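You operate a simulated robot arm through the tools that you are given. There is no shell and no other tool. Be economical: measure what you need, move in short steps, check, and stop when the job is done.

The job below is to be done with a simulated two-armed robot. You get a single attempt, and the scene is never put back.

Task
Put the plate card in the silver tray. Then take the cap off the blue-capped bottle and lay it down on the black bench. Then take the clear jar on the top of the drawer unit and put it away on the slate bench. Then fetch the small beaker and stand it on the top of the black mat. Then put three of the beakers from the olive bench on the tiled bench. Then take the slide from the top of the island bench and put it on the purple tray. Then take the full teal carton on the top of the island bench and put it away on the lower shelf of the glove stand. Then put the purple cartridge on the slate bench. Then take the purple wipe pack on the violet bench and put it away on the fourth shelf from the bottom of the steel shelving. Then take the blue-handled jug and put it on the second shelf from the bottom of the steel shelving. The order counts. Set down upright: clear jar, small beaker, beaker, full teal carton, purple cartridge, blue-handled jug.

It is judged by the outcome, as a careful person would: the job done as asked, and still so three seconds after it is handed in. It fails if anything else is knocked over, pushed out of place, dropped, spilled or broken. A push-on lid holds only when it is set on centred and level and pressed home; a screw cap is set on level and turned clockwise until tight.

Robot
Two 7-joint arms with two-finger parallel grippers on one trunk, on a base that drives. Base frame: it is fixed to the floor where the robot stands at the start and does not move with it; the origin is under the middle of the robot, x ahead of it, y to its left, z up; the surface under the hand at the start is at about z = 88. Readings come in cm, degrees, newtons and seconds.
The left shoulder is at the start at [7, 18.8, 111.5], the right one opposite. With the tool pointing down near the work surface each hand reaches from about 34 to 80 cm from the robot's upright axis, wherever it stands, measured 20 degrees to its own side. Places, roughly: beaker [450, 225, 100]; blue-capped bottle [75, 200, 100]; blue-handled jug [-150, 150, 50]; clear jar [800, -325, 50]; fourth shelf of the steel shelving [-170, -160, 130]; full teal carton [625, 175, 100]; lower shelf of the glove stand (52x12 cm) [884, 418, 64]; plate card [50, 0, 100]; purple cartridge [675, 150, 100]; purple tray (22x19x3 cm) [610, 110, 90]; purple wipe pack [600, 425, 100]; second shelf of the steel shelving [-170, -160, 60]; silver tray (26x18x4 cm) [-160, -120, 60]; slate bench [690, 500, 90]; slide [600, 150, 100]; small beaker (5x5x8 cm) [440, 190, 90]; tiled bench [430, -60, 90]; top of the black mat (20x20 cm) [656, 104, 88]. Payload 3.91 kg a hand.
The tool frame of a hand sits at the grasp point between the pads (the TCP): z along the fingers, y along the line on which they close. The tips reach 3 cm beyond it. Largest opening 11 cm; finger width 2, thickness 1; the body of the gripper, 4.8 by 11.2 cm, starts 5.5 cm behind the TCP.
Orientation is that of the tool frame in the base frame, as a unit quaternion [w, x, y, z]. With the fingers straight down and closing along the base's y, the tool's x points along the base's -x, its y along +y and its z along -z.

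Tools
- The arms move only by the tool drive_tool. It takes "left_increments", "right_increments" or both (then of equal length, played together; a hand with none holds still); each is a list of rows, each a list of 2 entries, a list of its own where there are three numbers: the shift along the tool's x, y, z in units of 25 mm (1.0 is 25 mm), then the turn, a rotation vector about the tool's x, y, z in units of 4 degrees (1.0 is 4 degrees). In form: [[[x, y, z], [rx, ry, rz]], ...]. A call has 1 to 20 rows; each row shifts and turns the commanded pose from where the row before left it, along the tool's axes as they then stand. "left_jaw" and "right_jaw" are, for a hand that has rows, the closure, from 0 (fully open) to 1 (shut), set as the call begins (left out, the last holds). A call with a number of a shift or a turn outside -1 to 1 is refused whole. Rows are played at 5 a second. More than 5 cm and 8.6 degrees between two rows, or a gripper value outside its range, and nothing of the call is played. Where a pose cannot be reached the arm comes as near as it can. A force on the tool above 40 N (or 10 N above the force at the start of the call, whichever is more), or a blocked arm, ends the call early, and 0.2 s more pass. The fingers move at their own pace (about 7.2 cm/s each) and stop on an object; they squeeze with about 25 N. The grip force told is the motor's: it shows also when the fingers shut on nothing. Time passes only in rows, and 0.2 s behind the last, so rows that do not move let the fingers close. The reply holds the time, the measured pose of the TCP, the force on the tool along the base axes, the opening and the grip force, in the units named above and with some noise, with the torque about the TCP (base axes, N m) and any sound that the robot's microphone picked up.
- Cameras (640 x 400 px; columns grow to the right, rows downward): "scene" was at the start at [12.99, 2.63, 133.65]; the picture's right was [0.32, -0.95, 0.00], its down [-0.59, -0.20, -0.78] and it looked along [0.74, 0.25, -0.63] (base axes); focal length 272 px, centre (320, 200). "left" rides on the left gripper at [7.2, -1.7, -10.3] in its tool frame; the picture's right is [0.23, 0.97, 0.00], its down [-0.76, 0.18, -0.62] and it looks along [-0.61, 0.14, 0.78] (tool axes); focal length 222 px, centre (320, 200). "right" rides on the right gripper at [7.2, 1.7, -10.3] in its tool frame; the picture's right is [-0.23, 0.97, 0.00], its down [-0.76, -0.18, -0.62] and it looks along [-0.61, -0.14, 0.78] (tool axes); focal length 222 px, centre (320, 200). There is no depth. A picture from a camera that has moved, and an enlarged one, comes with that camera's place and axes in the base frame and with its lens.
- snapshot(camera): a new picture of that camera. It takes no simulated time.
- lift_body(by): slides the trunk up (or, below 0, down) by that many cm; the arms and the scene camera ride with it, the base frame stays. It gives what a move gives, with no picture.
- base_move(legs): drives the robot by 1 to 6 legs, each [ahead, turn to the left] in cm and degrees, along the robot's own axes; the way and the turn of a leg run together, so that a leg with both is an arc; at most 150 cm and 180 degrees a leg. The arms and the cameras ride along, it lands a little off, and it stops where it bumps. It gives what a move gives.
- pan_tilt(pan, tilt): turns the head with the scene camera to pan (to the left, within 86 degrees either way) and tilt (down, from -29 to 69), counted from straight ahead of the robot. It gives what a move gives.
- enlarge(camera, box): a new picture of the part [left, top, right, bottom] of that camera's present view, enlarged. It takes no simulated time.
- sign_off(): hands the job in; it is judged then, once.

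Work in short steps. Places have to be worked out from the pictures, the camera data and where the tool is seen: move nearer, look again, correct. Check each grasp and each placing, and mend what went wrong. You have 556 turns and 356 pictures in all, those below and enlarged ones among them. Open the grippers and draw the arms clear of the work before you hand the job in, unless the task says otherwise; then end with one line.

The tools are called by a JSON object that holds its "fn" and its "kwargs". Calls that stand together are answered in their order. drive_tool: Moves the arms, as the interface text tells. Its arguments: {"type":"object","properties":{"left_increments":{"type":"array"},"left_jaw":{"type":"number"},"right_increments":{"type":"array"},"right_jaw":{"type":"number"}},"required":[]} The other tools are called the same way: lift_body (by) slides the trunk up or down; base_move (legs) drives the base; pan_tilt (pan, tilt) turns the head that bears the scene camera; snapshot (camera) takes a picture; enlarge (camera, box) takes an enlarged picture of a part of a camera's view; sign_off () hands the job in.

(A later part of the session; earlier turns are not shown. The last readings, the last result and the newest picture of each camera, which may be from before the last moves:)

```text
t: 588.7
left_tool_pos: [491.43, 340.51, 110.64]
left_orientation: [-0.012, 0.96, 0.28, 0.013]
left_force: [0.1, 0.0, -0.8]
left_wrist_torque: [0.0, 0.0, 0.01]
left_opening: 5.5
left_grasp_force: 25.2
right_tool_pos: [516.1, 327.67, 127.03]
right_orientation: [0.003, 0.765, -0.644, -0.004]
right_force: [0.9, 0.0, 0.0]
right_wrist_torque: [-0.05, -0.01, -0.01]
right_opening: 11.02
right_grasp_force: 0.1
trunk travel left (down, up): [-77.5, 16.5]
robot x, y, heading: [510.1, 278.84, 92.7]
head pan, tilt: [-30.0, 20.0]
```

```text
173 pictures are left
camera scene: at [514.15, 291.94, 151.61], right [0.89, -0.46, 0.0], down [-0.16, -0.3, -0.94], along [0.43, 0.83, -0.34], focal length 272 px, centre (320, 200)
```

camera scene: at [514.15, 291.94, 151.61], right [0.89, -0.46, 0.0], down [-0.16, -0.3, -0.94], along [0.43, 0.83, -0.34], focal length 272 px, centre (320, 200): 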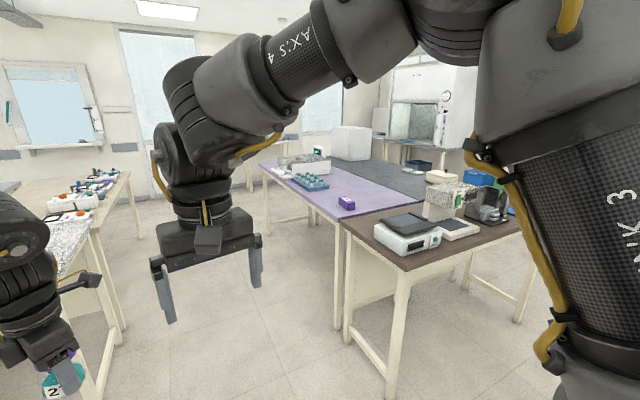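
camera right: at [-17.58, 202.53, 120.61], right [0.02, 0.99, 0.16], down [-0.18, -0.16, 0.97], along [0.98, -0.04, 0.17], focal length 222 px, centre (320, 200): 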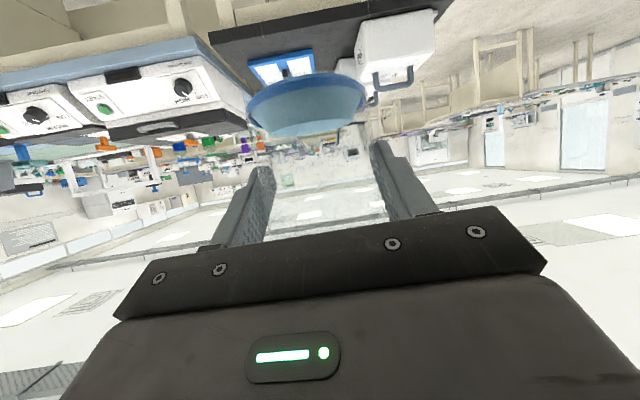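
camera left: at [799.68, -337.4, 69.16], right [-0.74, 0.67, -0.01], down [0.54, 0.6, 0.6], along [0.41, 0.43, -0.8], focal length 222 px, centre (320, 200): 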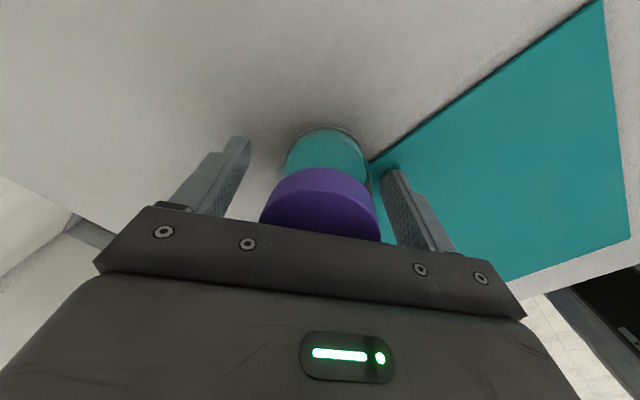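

The slate bench lies behind violet/brown benches: reach its near end from (700, 375) facing +y. Drive through the corridor y≈300.

{"fn": "base_move", "kwargs": {"legs": [[0, -84], [150, 0], [45, 0], [0, 82]]}}

{"fn": "pan_tilt", "kwargs": {"pan": 0, "tilt": 30}}

{"fn": "snapshot", "kwargs": {"camera": "scene"}}

```text
t: 605.5
left_tool_pos: [686.15, 371.91, 110.65]
left_orientation: [-0.013, 0.965, 0.261, 0.013]
left_force: [1.1, -0.5, 0.0]
left_wrist_torque: [-0.04, 0.02, 0.01]
left_opening: 5.51
left_grasp_force: 25.0
right_tool_pos: [710.12, 358.2, 126.91]
right_orientation: [0.003, 0.753, -0.658, -0.005]
right_force: [0.8, 0.1, -0.6]
right_wrist_torque: [-0.01, -0.01, 0.03]
right_opening: 11.0
right_grasp_force: 0.0
trunk travel left (down, up): [-77.5, 16.5]
robot x, y, heading: [702.24, 309.4, 90.3]
head pan, tilt: [-30.0, 20.0]
```

```text
t: 606.4
left_tool_pos: [686.04, 371.93, 110.66]
left_orientation: [-0.013, 0.965, 0.261, 0.013]
left_force: [0.0, 0.2, -0.7]
left_wrist_torque: [-0.03, -0.01, 0.0]
left_opening: 5.49
left_grasp_force: 25.3
right_tool_pos: [710.04, 358.33, 126.98]
right_orientation: [0.001, 0.753, -0.658, -0.005]
right_force: [-0.1, -0.2, 0.8]
right_wrist_torque: [-0.01, 0.03, 0.02]
right_opening: 11.0
right_grasp_force: 0.1
trunk travel left (down, up): [-77.5, 16.5]
robot x, y, heading: [702.64, 309.81, 90.3]
head pan, tilt: [0.0, 30.0]
```

```text
172 pictures are left
camera scene: at [702.23, 323.51, 150.0], right [1.0, 0.0, 0.0], down [0.0, -0.5, -0.87], along [0.0, 0.87, -0.5], focal length 272 px, centre (320, 200)
```

scene: 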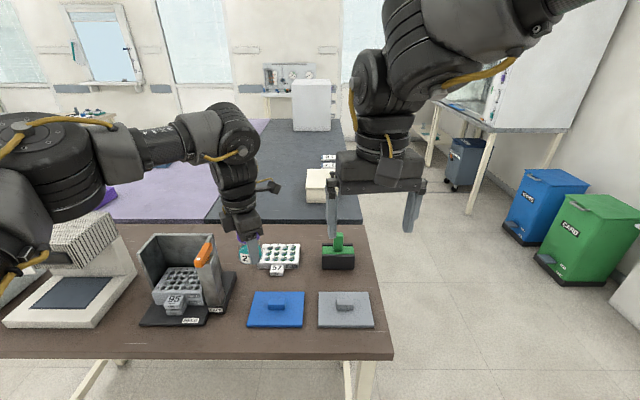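

Slate bench (x 665–720, y 415–580) has its right side facing a free aisle. Drive around to (760, 480) facing −x.

{"fn": "base_move", "kwargs": {"legs": [[0, -90], [60, 0], [0, 90], [150, 0], [15, 0], [0, 90]]}}

{"fn": "pan_tilt", "kwargs": {"pan": 0, "tilt": 38}}

{"fn": "snapshot", "kwargs": {"camera": "scene"}}

```text
t: 629.4
left_tool_pos: [689.47, 460.33, 110.69]
left_orientation: [-0.018, 0.46, 0.888, -0.002]
left_force: [0.1, 0.6, -0.5]
left_wrist_torque: [-0.02, -0.01, 0.0]
left_opening: 5.46
left_grasp_force: 25.0
right_tool_pos: [701.13, 485.59, 127.05]
right_orientation: [0.004, 0.994, 0.109, -0.002]
right_force: [0.6, 0.2, -0.3]
right_wrist_torque: [-0.02, -0.01, -0.01]
right_opening: 10.97
right_grasp_force: 0.1
trunk travel left (down, up): [-77.5, 16.5]
robot x, y, heading: [750.6, 482.19, -174.8]
head pan, tilt: [0.0, 30.0]
```

```text
t: 630.0
left_tool_pos: [689.33, 460.37, 110.66]
left_orientation: [-0.019, 0.46, 0.888, 0.0]
left_force: [0.8, 1.0, -0.5]
left_wrist_torque: [0.04, 0.02, 0.0]
left_opening: 5.5
left_grasp_force: 24.9
right_tool_pos: [701.17, 485.6, 126.92]
right_orientation: [0.005, 0.994, 0.11, -0.003]
right_force: [-0.5, 0.1, 0.0]
right_wrist_torque: [-0.01, 0.02, 0.01]
right_opening: 11.01
right_grasp_force: 0.0
trunk travel left (down, up): [-77.5, 16.5]
robot x, y, heading: [750.37, 482.05, -174.9]
head pan, tilt: [0.0, 38.0]
```

```text
171 pictures are left
camera scene: at [736.46, 480.65, 148.77], right [-0.09, 1.0, 0.0], down [0.61, 0.06, -0.79], along [-0.79, -0.07, -0.62], focal length 272 px, centre (320, 200)
```

scene: 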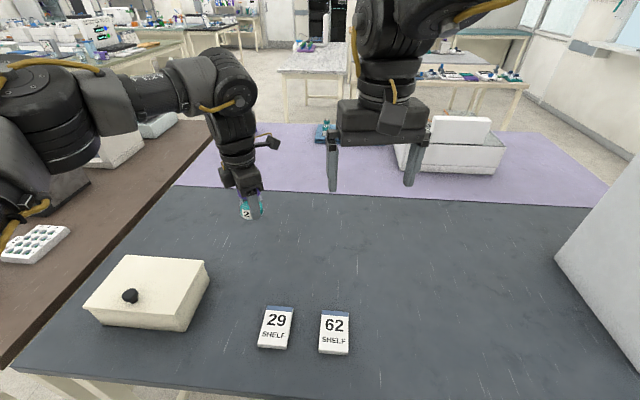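

Free area below the hand. Shift 8 cm in +y and lower the jar.

{"fn": "drive_tool", "kwargs": {"left_increments": [[[0.87, 0.62, 0], [0, 0, 0]], [[0.87, 0.62, 0], [0, 0, 0]], [[0.87, 0.62, 0], [0, 0, 0]], [[0, 0, 0.95], [0, 0, 0]], [[0, 0, 0.95], [0, 0, 0]], [[0, 0, 0.95], [0, 0, 0]], [[0, 0, 0.95], [0, 0, 0]], [[0, 0, 0.95], [0, 0, 0]], [[0, 0, 0.95], [0, 0, 0]], [[0, 0, 0.95], [0, 0, 0]]]}}

{"fn": "drive_tool", "kwargs": {"left_increments": [[[0, 0, 0.2], [0, 0, 0]], [[0, 0, 0.15], [0, 0, 0]], [[0, 0, 0.12], [0, 0, 0]]]}}

{"fn": "enlarge", "kwargs": {"camera": "scene", "box": [160, 130, 360, 280]}}

```text
t: 632.2
left_tool_pos: [688.74, 468.63, 94.0]
left_orientation: [-0.019, 0.46, 0.888, 0.0]
left_force: [0.5, -0.4, -0.9]
left_wrist_torque: [0.02, -0.01, -0.01]
left_opening: 5.49
left_grasp_force: 25.1
right_tool_pos: [701.03, 485.64, 126.86]
right_orientation: [0.004, 0.994, 0.109, -0.001]
right_force: [-0.5, 0.6, 0.0]
right_wrist_torque: [0.04, -0.01, -0.03]
right_opening: 11.01
right_grasp_force: 0.0
trunk travel left (down, up): [-77.5, 16.5]
robot x, y, heading: [750.24, 482.02, -175.0]
head pan, tilt: [0.0, 38.0]
```

```text
t: 633.0
left_tool_pos: [688.84, 468.78, 93.01]
left_orientation: [-0.019, 0.46, 0.888, -0.001]
left_force: [0.8, -0.5, -0.8]
left_wrist_torque: [0.02, 0.02, -0.01]
left_opening: 5.47
left_grasp_force: 24.5
right_tool_pos: [701.09, 485.51, 126.82]
right_orientation: [0.005, 0.994, 0.11, -0.002]
right_force: [-0.2, -0.8, 0.2]
right_wrist_torque: [-0.01, 0.03, 0.01]
right_opening: 10.99
right_grasp_force: 0.1
trunk travel left (down, up): [-77.5, 16.5]
robot x, y, heading: [750.13, 482.29, -175.0]
head pan, tilt: [0.0, 38.0]
```

```text
2.67 times, centred on (260, 205) of scene
camera zoom: at [736.47, 480.68, 148.77], right [-0.09, 1.0, 0.0], down [0.61, 0.06, -0.79], along [-0.78, -0.07, -0.62], focal length 727 px, centre (480, 187)
```

zoom: 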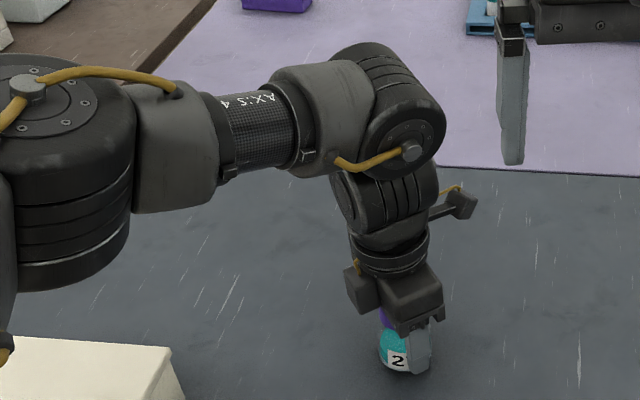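

{"fn": "drive_tool", "kwargs": {"left_increments": [[[0, 0, 0.12], [0, 0, 0]], [[0, 0, 0.12], [0, 0, 0]], [[0, 0, 0.1], [0, 0, 0]], [[0, 0, 0.1], [0, 0, 0]]]}}

```text
t: 634.0
left_tool_pos: [688.82, 468.82, 92.17]
left_orientation: [-0.022, 0.46, 0.888, -0.002]
left_force: [-2.0, -3.3, 15.3]
left_wrist_torque: [0.32, 0.11, 0.08]
left_opening: 5.5
left_grasp_force: 25.2
right_tool_pos: [701.28, 485.49, 127.14]
right_orientation: [0.004, 0.994, 0.109, -0.002]
right_force: [0.8, 0.5, -0.5]
right_wrist_torque: [0.0, 0.03, 0.02]
right_opening: 10.98
right_grasp_force: 0.0
trunk travel left (down, up): [-77.5, 16.5]
robot x, y, heading: [750.45, 481.88, -174.8]
head pan, tilt: [0.0, 38.0]
```

Contact (15 N). Release and raise.

{"fn": "drive_tool", "kwargs": {"left_increments": [[[0, 0, -0.04], [0, 0, 0]], [[0, 0, 0], [0, 0, 0]], [[0, 0, 0], [0, 0, 0]], [[0, 0, -0.6], [0, 0, 0]], [[0, 0, -1], [0, 0, 0]], [[0, 0, -1], [0, 0, 0]], [[0, 0, -1], [0, 0, 0]], [[0, 0, -1], [0, 0, 0]], [[0, 0, -1], [0, 0, 0]], [[0, 0, -1], [0, 0, 0]], [[0, 0, -1], [0, 0, 0]], [[0, 0, -1], [0, 0, 0]]], "left_jaw": 0.2}}

{"fn": "snapshot", "kwargs": {"camera": "scene"}}

```text
t: 636.6
left_tool_pos: [689.51, 468.29, 113.77]
left_orientation: [-0.019, 0.46, 0.888, -0.002]
left_force: [0.4, 0.1, 0.5]
left_wrist_torque: [-0.02, 0.05, 0.02]
left_opening: 8.79
left_grasp_force: 0.1
right_tool_pos: [701.25, 485.61, 127.08]
right_orientation: [0.004, 0.994, 0.109, -0.002]
right_force: [0.0, -0.1, 0.5]
right_wrist_torque: [-0.01, 0.01, 0.02]
right_opening: 11.0
right_grasp_force: 0.1
trunk travel left (down, up): [-77.5, 16.5]
robot x, y, heading: [750.62, 481.91, -174.6]
head pan, tilt: [0.0, 38.0]
```

```text
169 pictures are left
camera scene: at [736.56, 480.74, 148.77], right [-0.09, 1.0, 0.0], down [0.61, 0.06, -0.79], along [-0.79, -0.07, -0.62], focal length 272 px, centre (320, 200)
```

scene: 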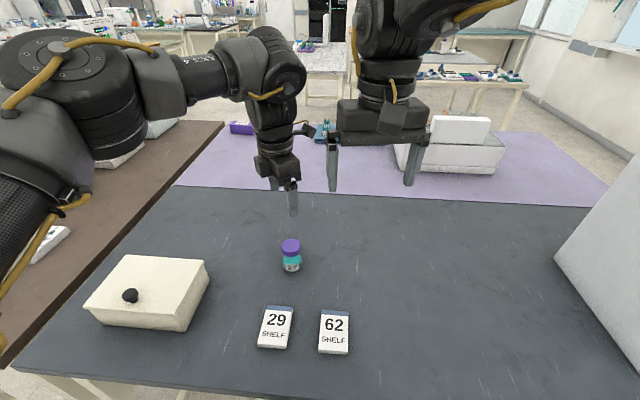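

Jar placed upright. Next the small beaker: drive back to the aisle near x≈510, y≈200.

{"fn": "base_move", "kwargs": {"legs": [[0, 85], [150, 0], [25, 0], [0, -90], [150, 0], [70, 0]]}}

{"fn": "pan_tilt", "kwargs": {"pan": 40, "tilt": 30}}

{"fn": "snapshot", "kwargs": {"camera": "scene"}}

```text
t: 663.6
left_tool_pos: [474.46, 296.0, 113.7]
left_orientation: [-0.019, 0.498, 0.867, -0.001]
left_force: [0.6, 0.6, 0.0]
left_wrist_torque: [0.01, 0.04, 0.02]
left_opening: 8.82
left_grasp_force: 0.1
right_tool_pos: [487.67, 312.14, 127.01]
right_orientation: [0.004, 0.998, 0.066, -0.002]
right_force: [-0.2, 0.0, 0.1]
right_wrist_torque: [-0.03, 0.0, -0.01]
right_opening: 10.99
right_grasp_force: 0.1
trunk travel left (down, up): [-77.5, 16.5]
robot x, y, heading: [536.29, 304.39, -180.0]
head pan, tilt: [0.0, 38.0]
```

```text
t: 664.6
left_tool_pos: [474.59, 295.95, 113.56]
left_orientation: [-0.018, 0.498, 0.867, -0.001]
left_force: [-0.1, 0.8, -0.7]
left_wrist_torque: [0.01, 0.01, 0.01]
left_opening: 8.81
left_grasp_force: 0.0
right_tool_pos: [487.56, 312.18, 127.01]
right_orientation: [0.004, 0.998, 0.067, -0.003]
right_force: [-0.3, 0.0, 0.3]
right_wrist_torque: [0.02, 0.01, -0.01]
right_opening: 10.99
right_grasp_force: 0.1
trunk travel left (down, up): [-77.5, 16.5]
robot x, y, heading: [536.29, 304.55, -179.9]
head pan, tilt: [40.0, 30.0]
```

```text
168 pictures are left
camera scene: at [524.12, 298.41, 150.0], right [-0.64, 0.76, 0.0], down [0.38, 0.32, -0.87], along [-0.66, -0.56, -0.5], focal length 272 px, centre (320, 200)
```

scene: 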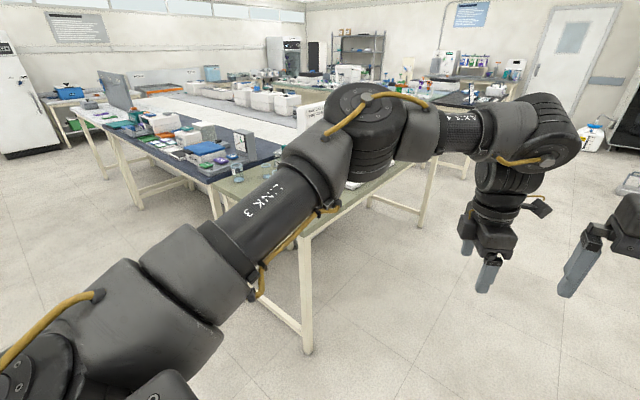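

Drive to face the olive bench's end from the right.

{"fn": "base_move", "kwargs": {"legs": [[0, 90], [95, 0], [0, -90], [18, 0]]}}

{"fn": "pan_tilt", "kwargs": {"pan": 0, "tilt": 38}}

{"fn": "snapshot", "kwargs": {"camera": "scene"}}

```text
t: 678.3
left_tool_pos: [453.83, 201.49, 113.78]
left_orientation: [-0.02, 0.511, 0.859, 0.0]
left_force: [0.3, 0.1, -0.8]
left_wrist_torque: [-0.04, 0.02, 0.02]
left_opening: 8.82
left_grasp_force: 0.1
right_tool_pos: [467.48, 217.16, 127.14]
right_orientation: [0.005, 0.999, 0.052, -0.003]
right_force: [-0.6, -0.2, -0.7]
right_wrist_torque: [0.0, -0.01, 0.04]
right_opening: 10.97
right_grasp_force: 0.0
trunk travel left (down, up): [-77.5, 16.5]
robot x, y, heading: [515.65, 208.14, 178.7]
head pan, tilt: [40.0, 30.0]
```

```text
t: 679.4
left_tool_pos: [453.57, 201.37, 113.64]
left_orientation: [-0.02, 0.511, 0.859, 0.0]
left_force: [0.6, -0.3, -0.1]
left_wrist_torque: [0.02, 0.01, 0.01]
left_opening: 8.78
left_grasp_force: 0.0
right_tool_pos: [467.28, 217.12, 127.05]
right_orientation: [0.004, 0.999, 0.052, -0.003]
right_force: [-0.3, 0.2, -0.5]
right_wrist_torque: [-0.02, -0.02, -0.02]
right_opening: 10.99
right_grasp_force: 0.0
trunk travel left (down, up): [-77.5, 16.5]
robot x, y, heading: [515.58, 208.02, 178.5]
head pan, tilt: [0.0, 38.0]
```

```text
167 pictures are left
camera scene: at [501.78, 208.29, 148.78], right [0.02, 1.0, 0.0], down [0.61, -0.01, -0.79], along [-0.79, 0.02, -0.62], focal length 272 px, centre (320, 200)
```

scene: 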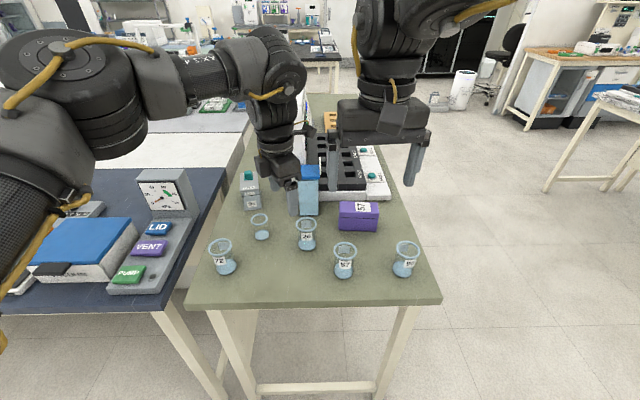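

{"fn": "enlarge", "kwargs": {"camera": "scene", "box": [190, 180, 440, 310]}}

```text
2.56 times, centred on (315, 245) of scene
camera zoom: at [501.78, 208.29, 148.78], right [0.02, 1.0, 0.0], down [0.61, -0.01, -0.79], along [-0.79, 0.02, -0.62], focal length 698 px, centre (333, 85)
```

zoom: 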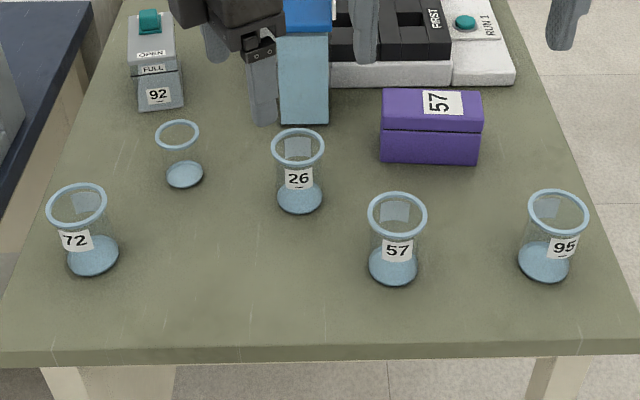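

Small beaker (unlabelled) at [442, 192], rim z≈96. Move the left hand above it.

{"fn": "drive_tool", "kwargs": {"left_increments": [[[-0.18, -0.98, 0], [0, 0, 0]], [[-0.18, -0.98, 0], [0, 0, 0]], [[-0.18, -0.98, 0], [0, 0, 0]], [[-0.18, -0.98, 0], [0, 0, 0]], [[-0.18, -0.98, 0], [0, 0, 0]], [[-0.18, -0.98, 0.4], [0, 0, 0]], [[0, 0, 0.8], [0, 0, 0]], [[0, 0, 0.8], [0, 0, 0]]]}}

{"fn": "snapshot", "kwargs": {"camera": "left"}}

```text
t: 681.2
left_tool_pos: [445.04, 194.88, 109.67]
left_orientation: [-0.019, 0.51, 0.86, 0.001]
left_force: [-0.7, -0.5, 0.4]
left_wrist_torque: [0.02, -0.03, -0.01]
left_opening: 8.81
left_grasp_force: 0.0
left hand out of reach, approached as far as the arm can: row 5, 6
right_tool_pos: [467.02, 217.24, 126.91]
right_orientation: [0.004, 0.999, 0.053, -0.002]
right_force: [0.2, 0.1, -1.3]
right_wrist_torque: [0.01, 0.0, -0.01]
right_opening: 11.02
right_grasp_force: 0.0
trunk travel left (down, up): [-77.5, 16.5]
robot x, y, heading: [515.66, 207.9, 178.3]
head pan, tilt: [0.0, 38.0]
```

```text
165 pictures are left
camera left: at [440.53, 199.99, 120.3], right [0.75, 0.67, -0.01], down [0.54, -0.6, 0.59], along [0.39, -0.45, -0.8], focal length 222 px, centre (320, 200)
```

left: 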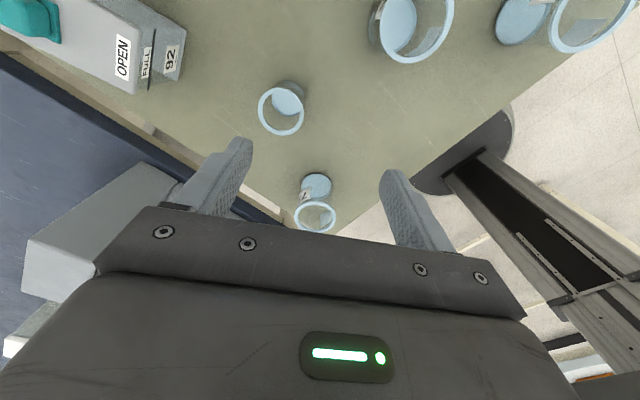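

Beaker confirmed at [441.7, 192.3]. Move the base 10 cm closer for reach.

{"fn": "base_move", "kwargs": {"legs": [[10, 0]]}}

{"fn": "snapshot", "kwargs": {"camera": "left"}}

```text
t: 682.3
left_tool_pos: [436.32, 194.82, 110.74]
left_orientation: [-0.025, 0.51, 0.86, -0.003]
left_force: [1.0, -0.4, 1.4]
left_wrist_torque: [0.04, 0.09, -0.01]
left_opening: 8.79
left_grasp_force: 0.1
right_tool_pos: [458.61, 217.2, 127.81]
right_orientation: [0.004, 0.998, 0.054, -0.011]
right_force: [0.2, -0.5, 0.9]
right_wrist_torque: [0.05, 0.05, 0.0]
right_opening: 11.0
right_grasp_force: 0.1
trunk travel left (down, up): [-77.5, 16.5]
robot x, y, heading: [505.3, 208.53, 178.5]
head pan, tilt: [0.0, 38.0]
```

```text
164 pictures are left
camera left: at [431.92, 200.01, 121.56], right [0.74, 0.67, -0.02], down [0.55, -0.59, 0.59], along [0.38, -0.45, -0.81], focal length 222 px, centre (320, 200)
```

left: 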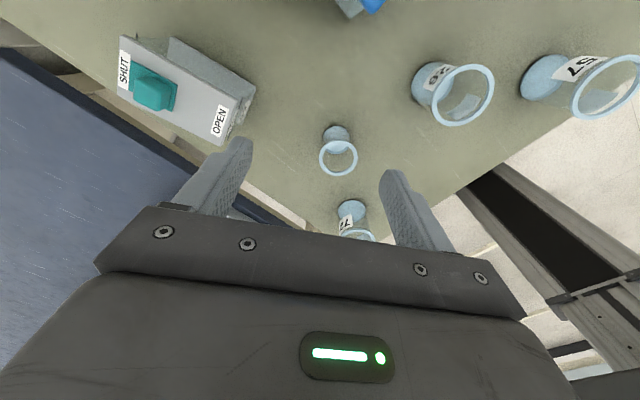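

{"fn": "drive_tool", "kwargs": {"left_increments": [[[-0.95, 0.71, 0], [0, 0, 0]], [[-0.95, 0.71, 0], [0, 0, 0]], [[0, 0, 0.85], [0, 0, 0]], [[0, 0, 0.85], [0, 0, 0]], [[0, 0, 0.85], [0, 0, 0]], [[0, 0, 0.85], [0, 0, 0]], [[0, 0, 0.85], [0, 0, 0]]]}}

{"fn": "snapshot", "kwargs": {"camera": "left"}}

```text
t: 683.9
left_tool_pos: [440.27, 192.49, 99.32]
left_orientation: [-0.02, 0.509, 0.861, 0.0]
left_force: [-0.3, -0.3, 0.6]
left_wrist_torque: [-0.02, -0.01, 0.02]
left_opening: 8.79
left_grasp_force: 0.1
right_tool_pos: [457.46, 217.22, 127.29]
right_orientation: [0.005, 0.999, 0.054, -0.005]
right_force: [-0.1, 0.3, 0.2]
right_wrist_torque: [0.01, -0.02, 0.01]
right_opening: 11.01
right_grasp_force: 0.2
trunk travel left (down, up): [-77.5, 16.5]
robot x, y, heading: [505.71, 208.55, 178.6]
head pan, tilt: [0.0, 38.0]
```

```text
163 pictures are left
camera left: at [435.77, 197.76, 109.97], right [0.74, 0.67, -0.01], down [0.54, -0.59, 0.59], along [0.39, -0.45, -0.81], focal length 222 px, centre (320, 200)
```

left: 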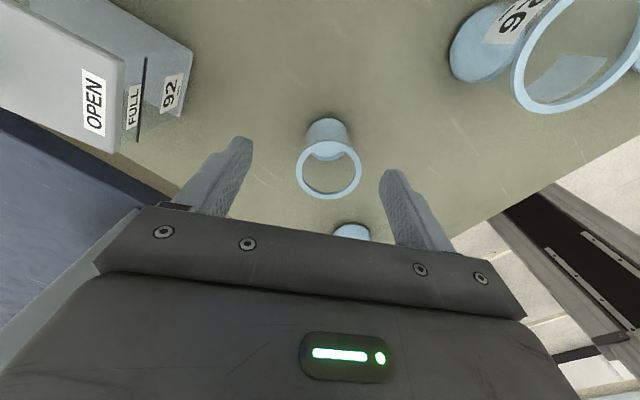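

{"fn": "drive_tool", "kwargs": {"left_increments": [[[-0.24, 0.28, 0.5], [0, 0, 0]], [[0, 0, 0.8], [0, 0, 0]], [[0, 0, 0.8], [0, 0, 0]], [[0, 0, 0.75], [0, 0, 0]]]}}

{"fn": "drive_tool", "kwargs": {"left_increments": [[[0, 0, 0], [0, 0, 0]], [[0, 0, 0], [0, 0, 0]], [[0, 0, 0], [0, 0, 0]], [[0, 0, 0], [0, 0, 0]], [[0, 0, -0.5], [0, 0, 0]], [[0, 0, -0.9], [0, 0, 0]]], "left_jaw": 1}}

{"fn": "snapshot", "kwargs": {"camera": "left"}}

```text
t: 684.9
left_tool_pos: [441.01, 192.67, 92.02]
left_orientation: [-0.021, 0.51, 0.86, -0.001]
left_force: [-0.9, -0.4, 0.9]
left_wrist_torque: [-0.04, 0.0, 0.01]
left_opening: 8.78
left_grasp_force: 0.1
right_tool_pos: [457.58, 217.27, 127.42]
right_orientation: [0.005, 0.999, 0.054, -0.006]
right_force: [-0.5, 0.7, 0.3]
right_wrist_torque: [-0.01, -0.01, 0.06]
right_opening: 11.0
right_grasp_force: 0.2
trunk travel left (down, up): [-77.5, 16.5]
robot x, y, heading: [505.78, 208.47, 178.8]
head pan, tilt: [0.0, 38.0]
```

```text
t: 686.3
left_tool_pos: [441.1, 192.53, 95.58]
left_orientation: [-0.022, 0.509, 0.86, 0.0]
left_force: [-0.4, -0.3, 0.4]
left_wrist_torque: [-0.02, 0.04, 0.0]
left_opening: 4.1
left_grasp_force: 25.2
right_tool_pos: [457.74, 217.29, 127.44]
right_orientation: [0.005, 0.998, 0.055, -0.006]
right_force: [0.3, -0.1, -0.7]
right_wrist_torque: [0.0, 0.02, -0.01]
right_opening: 11.01
right_grasp_force: 0.0
trunk travel left (down, up): [-77.5, 16.5]
robot x, y, heading: [505.53, 208.38, 178.7]
head pan, tilt: [0.0, 38.0]
```

```text
162 pictures are left
camera left: at [436.58, 197.82, 106.25], right [0.74, 0.67, -0.01], down [0.54, -0.59, 0.59], along [0.39, -0.45, -0.81], focal length 222 px, centre (320, 200)
```

left: 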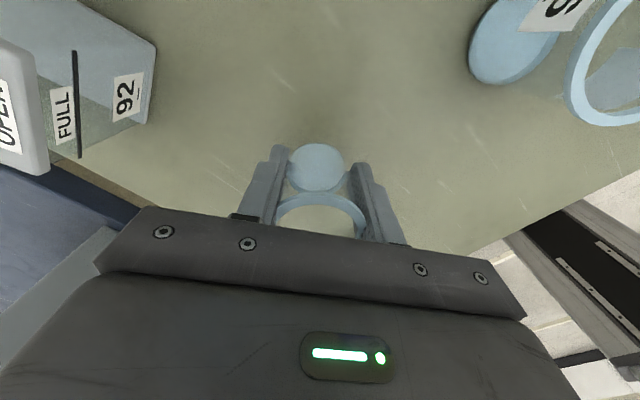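

Beaker held. Raise, back away, and go view the island bench from the aisle.

{"fn": "drive_tool", "kwargs": {"left_increments": [[[0, 0, -1], [0, 0, 0]], [[0, 0, -1], [0, 0, 0]], [[0, 0, -1], [0, 0, 0]], [[0, 0, -1], [0, 0, 0]], [[0, 0, -1], [0, 0, 0]], [[0, 0, -1], [0, 0, 0]]]}}

{"fn": "base_move", "kwargs": {"legs": [[-25, 0], [0, 90], [95, 0], [0, 90]]}}

{"fn": "pan_tilt", "kwargs": {"pan": 0, "tilt": 32}}

{"fn": "snapshot", "kwargs": {"camera": "scene"}}

```text
t: 687.7
left_tool_pos: [441.82, 191.94, 110.63]
left_orientation: [-0.02, 0.509, 0.861, -0.001]
left_force: [0.0, 0.6, -1.0]
left_wrist_torque: [-0.01, -0.01, 0.02]
left_opening: 4.11
left_grasp_force: 25.3
right_tool_pos: [457.59, 217.31, 127.35]
right_orientation: [0.005, 0.999, 0.054, -0.006]
right_force: [0.8, 0.3, -0.1]
right_wrist_torque: [0.01, 0.0, -0.01]
right_opening: 11.03
right_grasp_force: 0.2
trunk travel left (down, up): [-77.5, 16.5]
robot x, y, heading: [505.46, 208.33, 178.6]
head pan, tilt: [0.0, 38.0]
```

```text
t: 701.5
left_tool_pos: [590.73, 133.39, 110.62]
left_orientation: [-0.001, 0.859, -0.512, 0.021]
left_force: [-0.6, 0.1, -0.9]
left_wrist_torque: [-0.04, 0.02, -0.01]
left_opening: 4.12
left_grasp_force: 24.9
right_tool_pos: [574.72, 108.13, 127.43]
right_orientation: [0.005, -0.051, 0.999, 0.005]
right_force: [-0.2, 0.2, 0.2]
right_wrist_torque: [0.0, 0.0, 0.0]
right_opening: 11.01
right_grasp_force: 0.0
trunk travel left (down, up): [-77.5, 16.5]
robot x, y, heading: [526.55, 117.04, -1.6]
head pan, tilt: [0.0, 38.0]
```

```text
t: 702.2
left_tool_pos: [590.78, 133.44, 110.68]
left_orientation: [-0.001, 0.859, -0.512, 0.021]
left_force: [-0.6, -0.1, -0.4]
left_wrist_torque: [-0.02, 0.0, 0.0]
left_opening: 4.11
left_grasp_force: 24.9
right_tool_pos: [574.74, 108.33, 127.24]
right_orientation: [0.006, -0.051, 0.999, 0.005]
right_force: [0.5, -0.1, 0.0]
right_wrist_torque: [0.02, 0.0, -0.01]
right_opening: 11.02
right_grasp_force: 0.0
trunk travel left (down, up): [-77.5, 16.5]
robot x, y, heading: [527.18, 117.09, -1.6]
head pan, tilt: [0.0, 32.0]
```

```text
161 pictures are left
camera scene: at [540.73, 116.86, 149.68], right [-0.03, -1.0, 0.0], down [-0.53, 0.01, -0.85], along [0.85, -0.02, -0.53], focal length 272 px, centre (320, 200)
```

scene: 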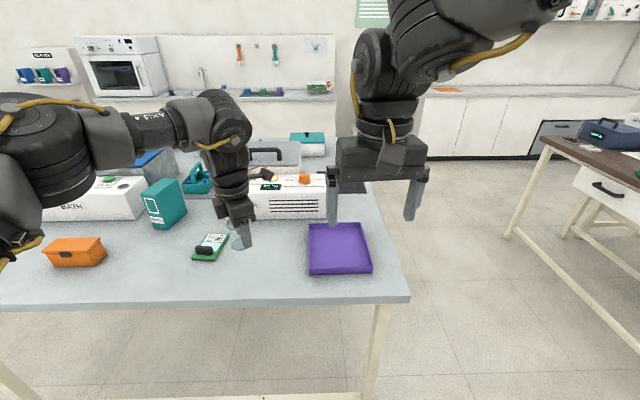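

Purple tray, teal carton and slide area visible; the right hand hides the mat. Move the right hand aside and zoom.

{"fn": "drive_tool", "kwargs": {"right_increments": [[[0, -1, 0], [0, 0, 0]], [[0, -1, 0], [0, 0, 0]], [[0, -1, 0], [0, 0, 0]], [[0, -1, 0], [0, 0, 0]], [[0, -1, 0], [0, 0, 0]], [[0, -1, 0], [0, 0, 0]]]}}

{"fn": "snapshot", "kwargs": {"camera": "scene"}}

```text
t: 703.6
left_tool_pos: [590.66, 133.4, 110.58]
left_orientation: [0.0, 0.859, -0.512, 0.021]
left_force: [0.3, -1.2, -0.1]
left_wrist_torque: [-0.05, -0.02, -0.02]
left_opening: 4.1
left_grasp_force: 24.7
right_tool_pos: [569.65, 103.21, 125.61]
right_orientation: [0.007, -0.05, 0.999, 0.006]
right_force: [0.5, -0.1, -0.3]
right_wrist_torque: [-0.02, -0.01, 0.02]
right_opening: 10.98
right_grasp_force: 0.0
right hand out of reach, approached as far as the arm can: row 1, 2, 3, 4, 5, 6
trunk travel left (down, up): [-77.5, 16.5]
robot x, y, heading: [526.71, 117.53, -1.8]
head pan, tilt: [0.0, 32.0]
```

```text
160 pictures are left
camera scene: at [540.67, 116.78, 149.69], right [-0.03, -1.0, 0.0], down [-0.53, 0.01, -0.85], along [0.85, -0.02, -0.53], focal length 272 px, centre (320, 200)
```

scene: 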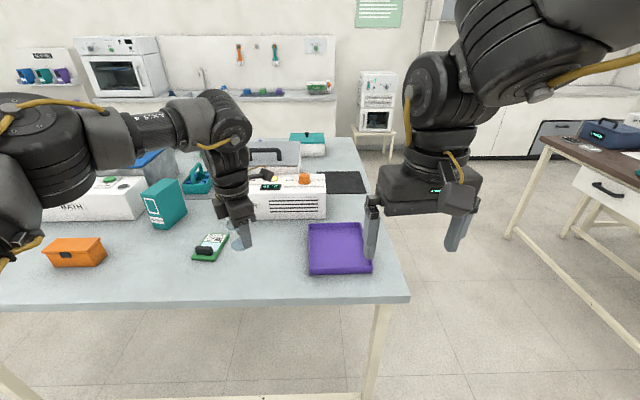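

The black mat is at x 644–665, y 92–111, near the bench's right end. Drive round to that end facing +y (trunk up 10).

{"fn": "lift_body", "kwargs": {"by": 10}}

{"fn": "base_move", "kwargs": {"legs": [[0, -88], [92, 0], [0, 90], [120, 0], [0, 90]]}}

{"fn": "pan_tilt", "kwargs": {"pan": 0, "tilt": 38}}

{"fn": "snapshot", "kwargs": {"camera": "scene"}}

```text
t: 704.9
left_tool_pos: [590.65, 133.51, 120.54]
left_orientation: [-0.001, 0.859, -0.512, 0.021]
left_force: [-0.1, -0.1, -0.7]
left_wrist_torque: [-0.02, -0.01, -0.03]
left_opening: 4.11
left_grasp_force: 24.7
right_tool_pos: [569.74, 103.24, 135.57]
right_orientation: [0.006, -0.051, 0.999, 0.005]
right_force: [-0.6, -0.7, 0.5]
right_wrist_torque: [0.01, -0.02, -0.01]
right_opening: 11.02
right_grasp_force: 0.0
trunk travel left (down, up): [-87.5, 6.5]
robot x, y, heading: [527.03, 117.11, -1.5]
head pan, tilt: [0.0, 32.0]
```

```text
t: 726.8
left_tool_pos: [629.03, 94.8, 120.56]
left_orientation: [-0.016, 0.96, 0.28, 0.013]
left_force: [1.2, 0.3, -0.5]
left_wrist_torque: [0.01, -0.02, 0.01]
left_opening: 4.1
left_grasp_force: 25.0
right_tool_pos: [660.61, 75.89, 135.46]
right_orientation: [0.0, 0.766, -0.643, -0.008]
right_force: [0.7, 0.2, 0.5]
right_wrist_torque: [-0.03, 0.03, -0.01]
right_opening: 11.0
right_grasp_force: 0.1
trunk travel left (down, up): [-87.5, 6.5]
robot x, y, heading: [650.11, 31.97, 92.7]
head pan, tilt: [0.0, 32.0]
```

```text
t: 727.5
left_tool_pos: [629.02, 94.58, 120.61]
left_orientation: [-0.016, 0.96, 0.281, 0.013]
left_force: [0.7, -0.8, 0.7]
left_wrist_torque: [-0.03, 0.01, 0.01]
left_opening: 4.12
left_grasp_force: 25.0
right_tool_pos: [660.57, 75.92, 135.49]
right_orientation: [-0.001, 0.766, -0.643, -0.008]
right_force: [0.8, -0.7, 0.2]
right_wrist_torque: [0.01, -0.01, -0.01]
right_opening: 10.97
right_grasp_force: 0.1
trunk travel left (down, up): [-87.5, 6.5]
robot x, y, heading: [649.67, 32.3, 92.7]
head pan, tilt: [0.0, 38.0]
```

```text
159 pictures are left
camera scene: at [648.92, 45.7, 158.77], right [1.0, 0.05, 0.0], down [0.03, -0.61, -0.79], along [-0.04, 0.79, -0.62], focal length 272 px, centre (320, 200)
```

scene: 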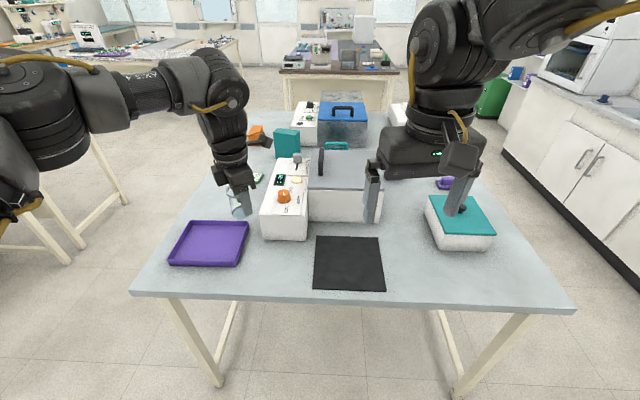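

Mat centre [655.3, 103]. Move the beaker over it, then lower the trunk.

{"fn": "drive_tool", "kwargs": {"left_increments": [[[0.945, 0.28, 0], [0, 0, 0]], [[0.945, 0.28, 0], [0, 0, 0]], [[0.945, 0.28, 0], [0, 0, 0]], [[0.945, 0.28, 0], [0, 0, 0]], [[0.945, 0.28, 0], [0, 0, 0]], [[0.945, 0.28, 0], [0, 0, 0]], [[0.945, 0.28, 0], [0, 0, 0]], [[0.945, 0.28, 0], [0, 0, 0]], [[0.945, 0.28, 0], [0, 0, 0]], [[0.945, 0.28, 0], [0, 0, 0]], [[0.945, 0.28, 0], [0, 0, 0]]]}}

{"fn": "lift_body", "kwargs": {"by": -16}}

{"fn": "snapshot", "kwargs": {"camera": "scene"}}

```text
t: 729.9
left_tool_pos: [651.86, 96.33, 120.51]
left_orientation: [-0.015, 0.959, 0.282, 0.015]
left_force: [0.1, 0.2, 0.1]
left_wrist_torque: [-0.01, -0.01, -0.01]
left_opening: 4.12
left_grasp_force: 25.2
left hand out of reach, approached as far as the arm can: row 8, 9, 10, 11
right_tool_pos: [660.62, 75.79, 135.67]
right_orientation: [0.0, 0.766, -0.642, -0.008]
right_force: [-0.5, -0.3, -0.1]
right_wrist_torque: [-0.06, -0.02, -0.02]
right_opening: 11.02
right_grasp_force: 0.0
trunk travel left (down, up): [-87.5, 6.5]
robot x, y, heading: [649.7, 32.3, 92.7]
head pan, tilt: [0.0, 38.0]
```

```text
t: 731.7
left_tool_pos: [651.83, 96.47, 104.47]
left_orientation: [-0.016, 0.959, 0.281, 0.015]
left_force: [0.0, 0.1, -0.2]
left_wrist_torque: [-0.04, 0.02, 0.02]
left_opening: 4.11
left_grasp_force: 25.1
right_tool_pos: [660.6, 75.88, 119.5]
right_orientation: [0.0, 0.766, -0.643, -0.007]
right_force: [-0.4, -0.4, -0.4]
right_wrist_torque: [0.02, 0.01, -0.01]
right_opening: 10.98
right_grasp_force: 0.1
trunk travel left (down, up): [-71.5, 22.5]
robot x, y, heading: [649.57, 32.15, 92.5]
head pan, tilt: [0.0, 38.0]
```

```text
158 pictures are left
camera scene: at [648.94, 45.68, 142.77], right [1.0, 0.05, 0.0], down [0.03, -0.62, -0.79], along [-0.04, 0.79, -0.62], focal length 272 px, centre (320, 200)
```

scene: 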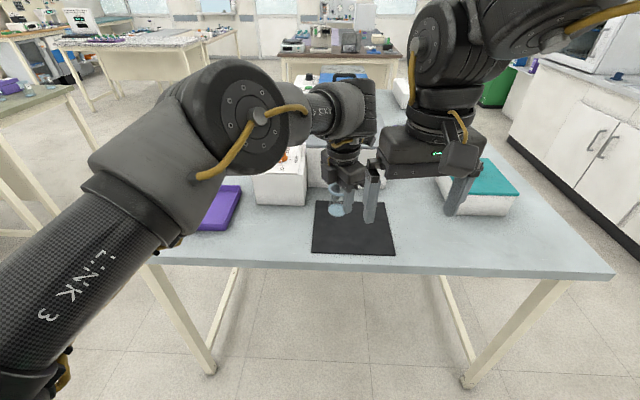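

Beaker is above the mat. Lower with a slight shift toward its centre.

{"fn": "drive_tool", "kwargs": {"left_increments": [[[0.38, -0.22, 0.8], [0, 0, 0]], [[0.38, -0.22, 0.8], [0, 0, 0]], [[0.38, -0.22, 0.8], [0, 0, 0]], [[0.38, -0.22, 0.8], [0, 0, 0]], [[0, 0, 0.6], [0, 0, 0]]]}}

{"fn": "enlarge", "kwargs": {"camera": "scene", "box": [280, 140, 440, 270]}}

```text
t: 732.9
left_tool_pos: [650.98, 97.39, 95.28]
left_orientation: [-0.017, 0.96, 0.281, 0.016]
left_force: [-0.2, 0.6, 0.2]
left_wrist_torque: [0.0, -0.01, -0.03]
left_opening: 4.12
left_grasp_force: 24.8
left hand out of reach, approached as far as the arm can: row 1, 2, 3, 4
right_tool_pos: [660.69, 75.82, 119.59]
right_orientation: [0.0, 0.766, -0.643, -0.008]
right_force: [0.2, -0.3, 0.2]
right_wrist_torque: [0.02, -0.02, 0.04]
right_opening: 11.0
right_grasp_force: 0.1
trunk travel left (down, up): [-71.5, 22.5]
robot x, y, heading: [650.0, 31.92, 92.8]
head pan, tilt: [0.0, 38.0]
```

```text
3.08 times, centred on (360, 205) of scene
camera zoom: at [648.94, 45.7, 142.77], right [1.0, 0.05, 0.0], down [0.03, -0.62, -0.79], along [-0.04, 0.79, -0.62], focal length 838 px, centre (197, 185)
```

zoom: 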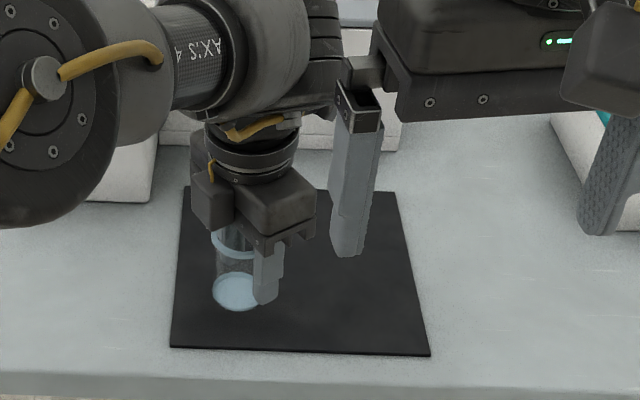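

{"fn": "drive_tool", "kwargs": {"left_increments": [[[0, 0, 0.3], [0, 0, 0]], [[0, 0, 0.3], [0, 0, 0]], [[0, 0, 0.2], [0, 0, 0]], [[0, 0, 0.12], [0, 0, 0]], [[0, 0, 0.12], [0, 0, 0]]]}}

```text
t: 734.1
left_tool_pos: [650.83, 97.24, 92.85]
left_orientation: [-0.017, 0.959, 0.281, 0.017]
left_force: [0.2, -0.9, 0.7]
left_wrist_torque: [-0.01, -0.03, 0.01]
left_opening: 4.08
left_grasp_force: 24.8
left hand out of reach, approached as far as the arm can: row 2
right_tool_pos: [660.54, 75.66, 119.5]
right_orientation: [-0.001, 0.766, -0.643, -0.008]
right_force: [0.5, 0.8, 0.0]
right_wrist_torque: [-0.01, 0.02, 0.01]
right_opening: 10.98
right_grasp_force: 0.1
trunk travel left (down, up): [-71.5, 22.5]
robot x, y, heading: [649.89, 31.86, 92.8]
head pan, tilt: [0.0, 38.0]
```

{"fn": "drive_tool", "kwargs": {"left_increments": [[[0, 0, 0.12], [0, 0, 0]], [[0, 0, 0.1], [0, 0, 0]], [[0, 0, 0.1], [0, 0, 0]]]}}

```text
t: 734.9
left_tool_pos: [650.77, 97.22, 92.06]
left_orientation: [-0.018, 0.959, 0.282, 0.018]
left_force: [-2.4, 6.1, 18.6]
left_wrist_torque: [-0.01, 0.16, -0.02]
left_opening: 4.12
left_grasp_force: 24.8
right_tool_pos: [660.57, 75.56, 119.64]
right_orientation: [-0.001, 0.766, -0.643, -0.008]
right_force: [-0.1, -0.6, -0.5]
right_wrist_torque: [0.01, 0.02, 0.01]
right_opening: 11.03
right_grasp_force: 0.0
trunk travel left (down, up): [-71.5, 22.5]
robot x, y, heading: [649.64, 32.01, 92.6]
head pan, tilt: [0.0, 38.0]
```

Contact. Release and rise.

{"fn": "drive_tool", "kwargs": {"left_increments": [[[0, 0, -0.06], [0, 0, 0]], [[0, 0, 0], [0, 0, 0]], [[0, 0, 0], [0, 0, 0]], [[0, 0, -0.6], [0, 0, 0]], [[0, 0, -1], [0, 0, 0]], [[0, 0, -1], [0, 0, 0]], [[0, 0, -1], [0, 0, 0]], [[0, 0, -1], [0, 0, 0]], [[0, 0, -1], [0, 0, 0]]], "left_jaw": 0.3}}

{"fn": "enlarge", "kwargs": {"camera": "scene", "box": [280, 140, 440, 270]}}

```text
t: 736.9
left_tool_pos: [650.74, 96.52, 106.04]
left_orientation: [-0.017, 0.96, 0.28, 0.015]
left_force: [-1.5, -0.6, -0.2]
left_wrist_torque: [0.04, 0.0, 0.01]
left_opening: 7.7
left_grasp_force: 0.1
right_tool_pos: [660.54, 75.89, 119.58]
right_orientation: [-0.001, 0.766, -0.643, -0.008]
right_force: [-0.9, -0.2, 0.4]
right_wrist_torque: [-0.01, 0.0, 0.01]
right_opening: 11.02
right_grasp_force: 0.0
trunk travel left (down, up): [-71.5, 22.5]
robot x, y, heading: [649.59, 31.75, 92.7]
head pan, tilt: [0.0, 38.0]
```

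```text
3.08 times, centred on (360, 205) of scene
camera zoom: at [648.94, 45.62, 142.77], right [1.0, 0.05, 0.0], down [0.03, -0.61, -0.79], along [-0.04, 0.79, -0.62], focal length 838 px, centre (197, 185)
```

zoom: 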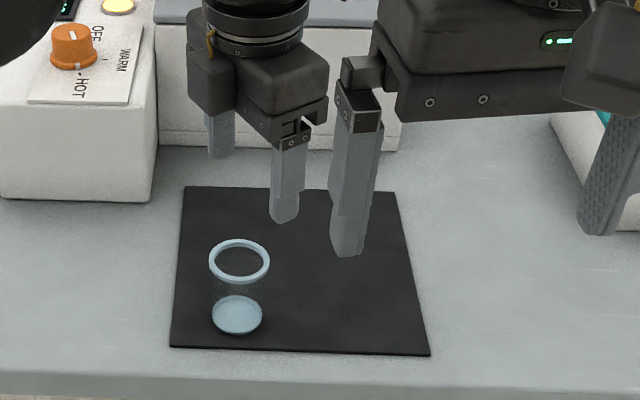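

Small beaker placed on the mat. Go back to the olive bench for the three large beakers (left: "72", right: "95" first).

{"fn": "lift_body", "kwargs": {"by": 10}}

{"fn": "base_move", "kwargs": {"legs": [[-5, 0], [0, 88], [115, 0], [0, -91], [150, 0], [31, 0]]}}

{"fn": "base_move", "kwargs": {"legs": [[0, 90], [20, 0]]}}

{"fn": "snapshot", "kwargs": {"camera": "scene"}}

```text
t: 738.2
left_tool_pos: [650.87, 96.64, 116.07]
left_orientation: [-0.016, 0.96, 0.28, 0.015]
left_force: [-0.4, -0.4, 0.0]
left_wrist_torque: [-0.01, -0.02, -0.02]
left_opening: 7.73
left_grasp_force: 0.1
right_tool_pos: [660.62, 75.93, 129.51]
right_orientation: [0.0, 0.766, -0.643, -0.008]
right_force: [-0.2, -0.2, -0.2]
right_wrist_torque: [-0.01, 0.04, -0.06]
right_opening: 11.02
right_grasp_force: 0.1
trunk travel left (down, up): [-81.5, 12.5]
robot x, y, heading: [649.85, 32.13, 92.9]
head pan, tilt: [0.0, 38.0]
```

```text
t: 761.0
left_tool_pos: [546.38, 273.17, 116.23]
left_orientation: [-0.016, 0.97, 0.243, 0.017]
left_force: [0.2, -0.1, 0.2]
left_wrist_torque: [0.02, 0.0, -0.01]
left_opening: 7.7
left_grasp_force: 0.0
right_tool_pos: [554.48, 251.74, 129.57]
right_orientation: [-0.001, 0.741, -0.672, -0.008]
right_force: [0.9, 0.2, -0.5]
right_wrist_torque: [0.05, -0.02, -0.01]
right_opening: 10.98
right_grasp_force: 0.0
trunk travel left (down, up): [-81.5, 12.5]
robot x, y, heading: [540.2, 209.16, 88.2]
head pan, tilt: [0.0, 38.0]
```

```text
t: 766.3
left_tool_pos: [457.24, 219.58, 116.14]
left_orientation: [-0.023, 0.532, 0.846, 0.0]
left_force: [0.9, 0.4, 0.0]
left_wrist_torque: [0.03, 0.02, -0.01]
left_opening: 7.72
left_grasp_force: 0.1
right_tool_pos: [478.9, 226.64, 129.68]
right_orientation: [0.005, 1.0, 0.027, -0.008]
right_force: [0.3, 0.0, 0.1]
right_wrist_torque: [0.02, 0.02, 0.03]
right_opening: 11.01
right_grasp_force: 0.2
trunk travel left (down, up): [-81.5, 12.5]
robot x, y, heading: [520.65, 210.55, 175.6]
head pan, tilt: [0.0, 38.0]
```

```text
155 pictures are left
camera scene: at [507.25, 211.56, 152.81], right [0.08, 1.0, 0.0], down [0.61, -0.05, -0.79], along [-0.79, 0.06, -0.61], focal length 272 px, centre (320, 200)
```

scene: 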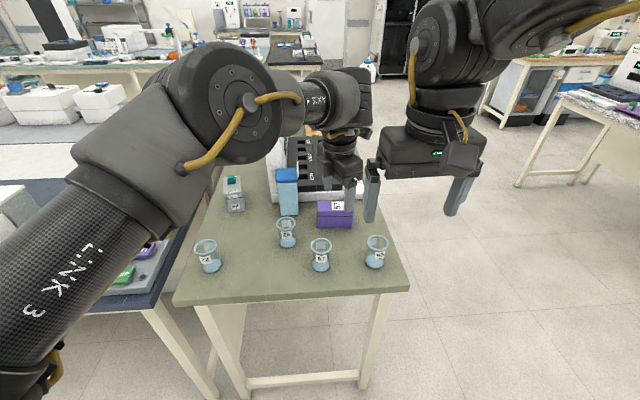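

Move left over "72" and right over "95" simultaneously.

{"fn": "drive_tool", "kwargs": {"left_increments": [[[-0.935, -0.59, 0], [0, 0, 0]], [[-0.935, -0.59, 0], [0, 0, 0]], [[-0.935, -0.59, 0], [0, 0, 0]], [[-0.935, -0.59, 0], [0, 0, 0]], [[-0.935, -0.59, 0], [0, 0, 0]], [[-0.935, -0.59, 0], [0, 0, 0]], [[-0.935, -0.59, 0], [0, 0, 0]], [[-0.935, -0.59, 0], [0, 0, 0]], [[-0.935, -0.59, 0], [0, 0, 0]], [[-0.935, -0.59, 0], [0, 0, 0]], [[-0.935, -0.59, 0], [0, 0, 0]], [[-0.935, -0.59, 0], [0, 0, 0]], [[-0.935, -0.59, 0], [0, 0, 0]]], "right_increments": [[[-0.71, -0.2, 0.3], [0, 0, 0]], [[-0.71, -0.2, 0.3], [0, 0, 0]], [[-0.71, -0.2, 0.3], [0, 0, 0]], [[-0.71, -0.2, 0.3], [0, 0, 0]], [[-0.71, -0.2, 0.3], [0, 0, 0]], [[-0.71, -0.2, 0.3], [0, 0, 0]], [[-0.71, -0.2, 0.3], [0, 0, 0]], [[-0.71, -0.2, 0.3], [0, 0, 0]], [[-0.71, -0.2, 0.3], [0, 0, 0]], [[-0.71, -0.2, 0.3], [0, 0, 0]], [[-0.71, -0.2, 0.3], [0, 0, 0]], [[-0.71, -0.2, 0.3], [0, 0, 0]], [[-0.71, -0.2, 0.3], [0, 0, 0]]], "left_jaw": 0.1, "right_jaw": 0.1}}

{"fn": "snapshot", "kwargs": {"camera": "left"}}

{"fn": "snapshot", "kwargs": {"camera": "right"}}

```text
t: 769.1
left_tool_pos: [452.73, 183.89, 115.39]
left_orientation: [-0.023, 0.533, 0.846, 0.002]
left_force: [-0.5, -0.8, 0.5]
left_wrist_torque: [0.02, -0.01, 0.0]
left_opening: 9.89
left_grasp_force: 0.0
right_tool_pos: [466.78, 218.16, 118.83]
right_orientation: [0.004, 1.0, 0.024, -0.007]
right_force: [-0.3, 0.7, 0.1]
right_wrist_torque: [0.0, -0.04, 0.0]
right_opening: 9.91
right_grasp_force: 0.1
right hand out of reach, approached as far as the arm can: row 1, 2, 3, 4, 5, 6, 7, 8, 9, 10, 11, 12, 13
trunk travel left (down, up): [-81.5, 12.5]
robot x, y, heading: [520.79, 210.58, 175.8]
head pan, tilt: [0.0, 38.0]
```

```text
154 pictures are left
camera left: at [448.43, 189.25, 126.08], right [0.78, 0.63, -0.01], down [0.51, -0.63, 0.59], along [0.36, -0.46, -0.81], focal length 222 px, centre (320, 200)
```

left: 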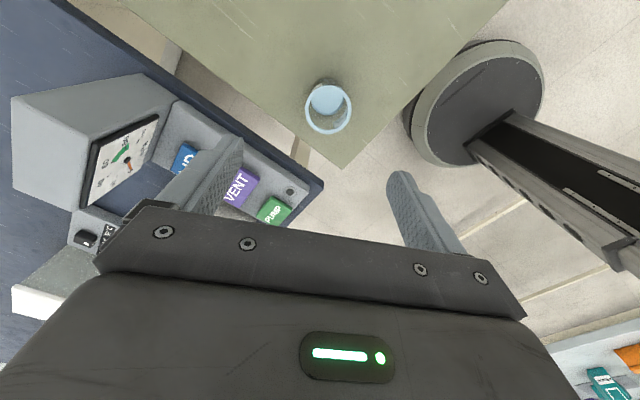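

```text
153 pictures are left
camera right: at [474.3, 217.04, 128.95], right [-0.18, -0.98, 0.01], down [-0.76, 0.15, 0.63], along [-0.62, 0.1, -0.77], focal length 222 px, centre (320, 200)
```

right: 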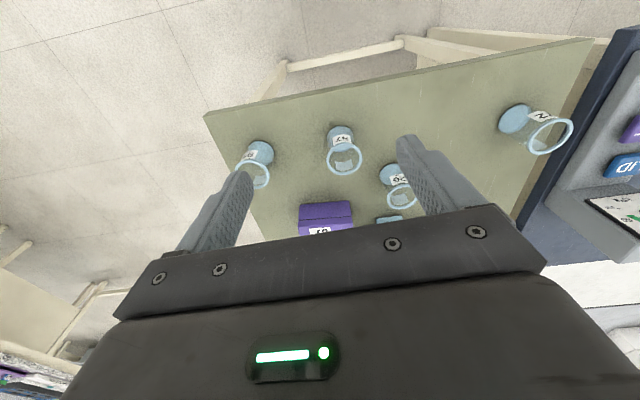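

Left is aligned over "72". Lower and grip it; meanwhile rotate the right hand clockwise to free its wrist.

{"fn": "drive_tool", "kwargs": {"left_increments": [[[0.08, 0.3, 0.5], [0, 0, 0]], [[0, 0, 0.97], [0, 0, 0]], [[0, 0, 0.97], [0, 0, 0]], [[0, 0, 0.97], [0, 0, 0]], [[0, 0, 0.97], [0, 0, 0]], [[0, 0, 0.97], [0, 0, 0]], [[0, 0, 0.97], [0, 0, 0]], [[0, 0, 0.97], [0, 0, 0]], [[0, 0, 0.97], [0, 0, 0]], [[0, 0, 0.9], [0, 0, 0]]], "right_increments": [[[0, 0, 0], [0, 0, 1]], [[0, 0, 0], [0, 0, 1]], [[0, 0, 0], [0, 0, 1]], [[0, 0, 0], [0, 0, 1]], [[0, 0, 0], [0, 0, 1]], [[0, 0, 0], [0, 0, 1]], [[0, 0, 0], [0, 0, 1]], [[0, 0, 0], [0, 0, 1]], [[0, 0, 0], [0, 0, 1]], [[0, 0, 0], [0, 0, 1]]]}}

{"fn": "snapshot", "kwargs": {"camera": "left"}}

```text
t: 771.3
left_tool_pos: [452.37, 184.94, 92.16]
left_orientation: [-0.022, 0.533, 0.846, 0.001]
left_force: [-0.7, -0.1, 0.0]
left_wrist_torque: [0.02, -0.03, 0.04]
left_opening: 9.9
left_grasp_force: 0.1
right_tool_pos: [466.68, 218.47, 118.7]
right_orientation: [0.007, 0.948, -0.318, -0.003]
right_force: [-0.6, -1.0, 0.2]
right_wrist_torque: [-0.01, -0.01, 0.0]
right_opening: 9.9
right_grasp_force: 0.1
trunk travel left (down, up): [-81.5, 12.5]
robot x, y, heading: [520.49, 210.54, 175.8]
head pan, tilt: [0.0, 38.0]
```

```text
152 pictures are left
camera left: at [448.1, 190.4, 102.9], right [0.78, 0.63, -0.01], down [0.51, -0.63, 0.59], along [0.36, -0.46, -0.81], focal length 222 px, centre (320, 200)
```

left: 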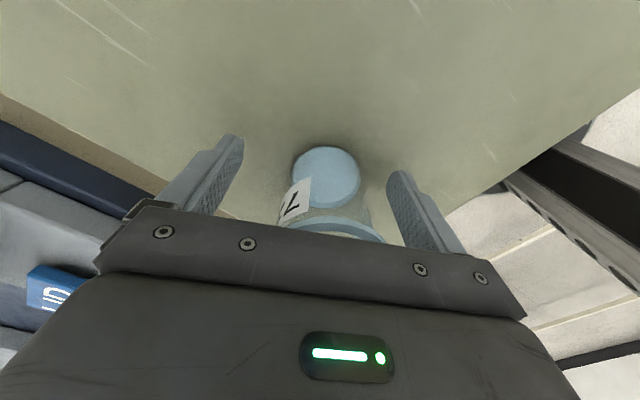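

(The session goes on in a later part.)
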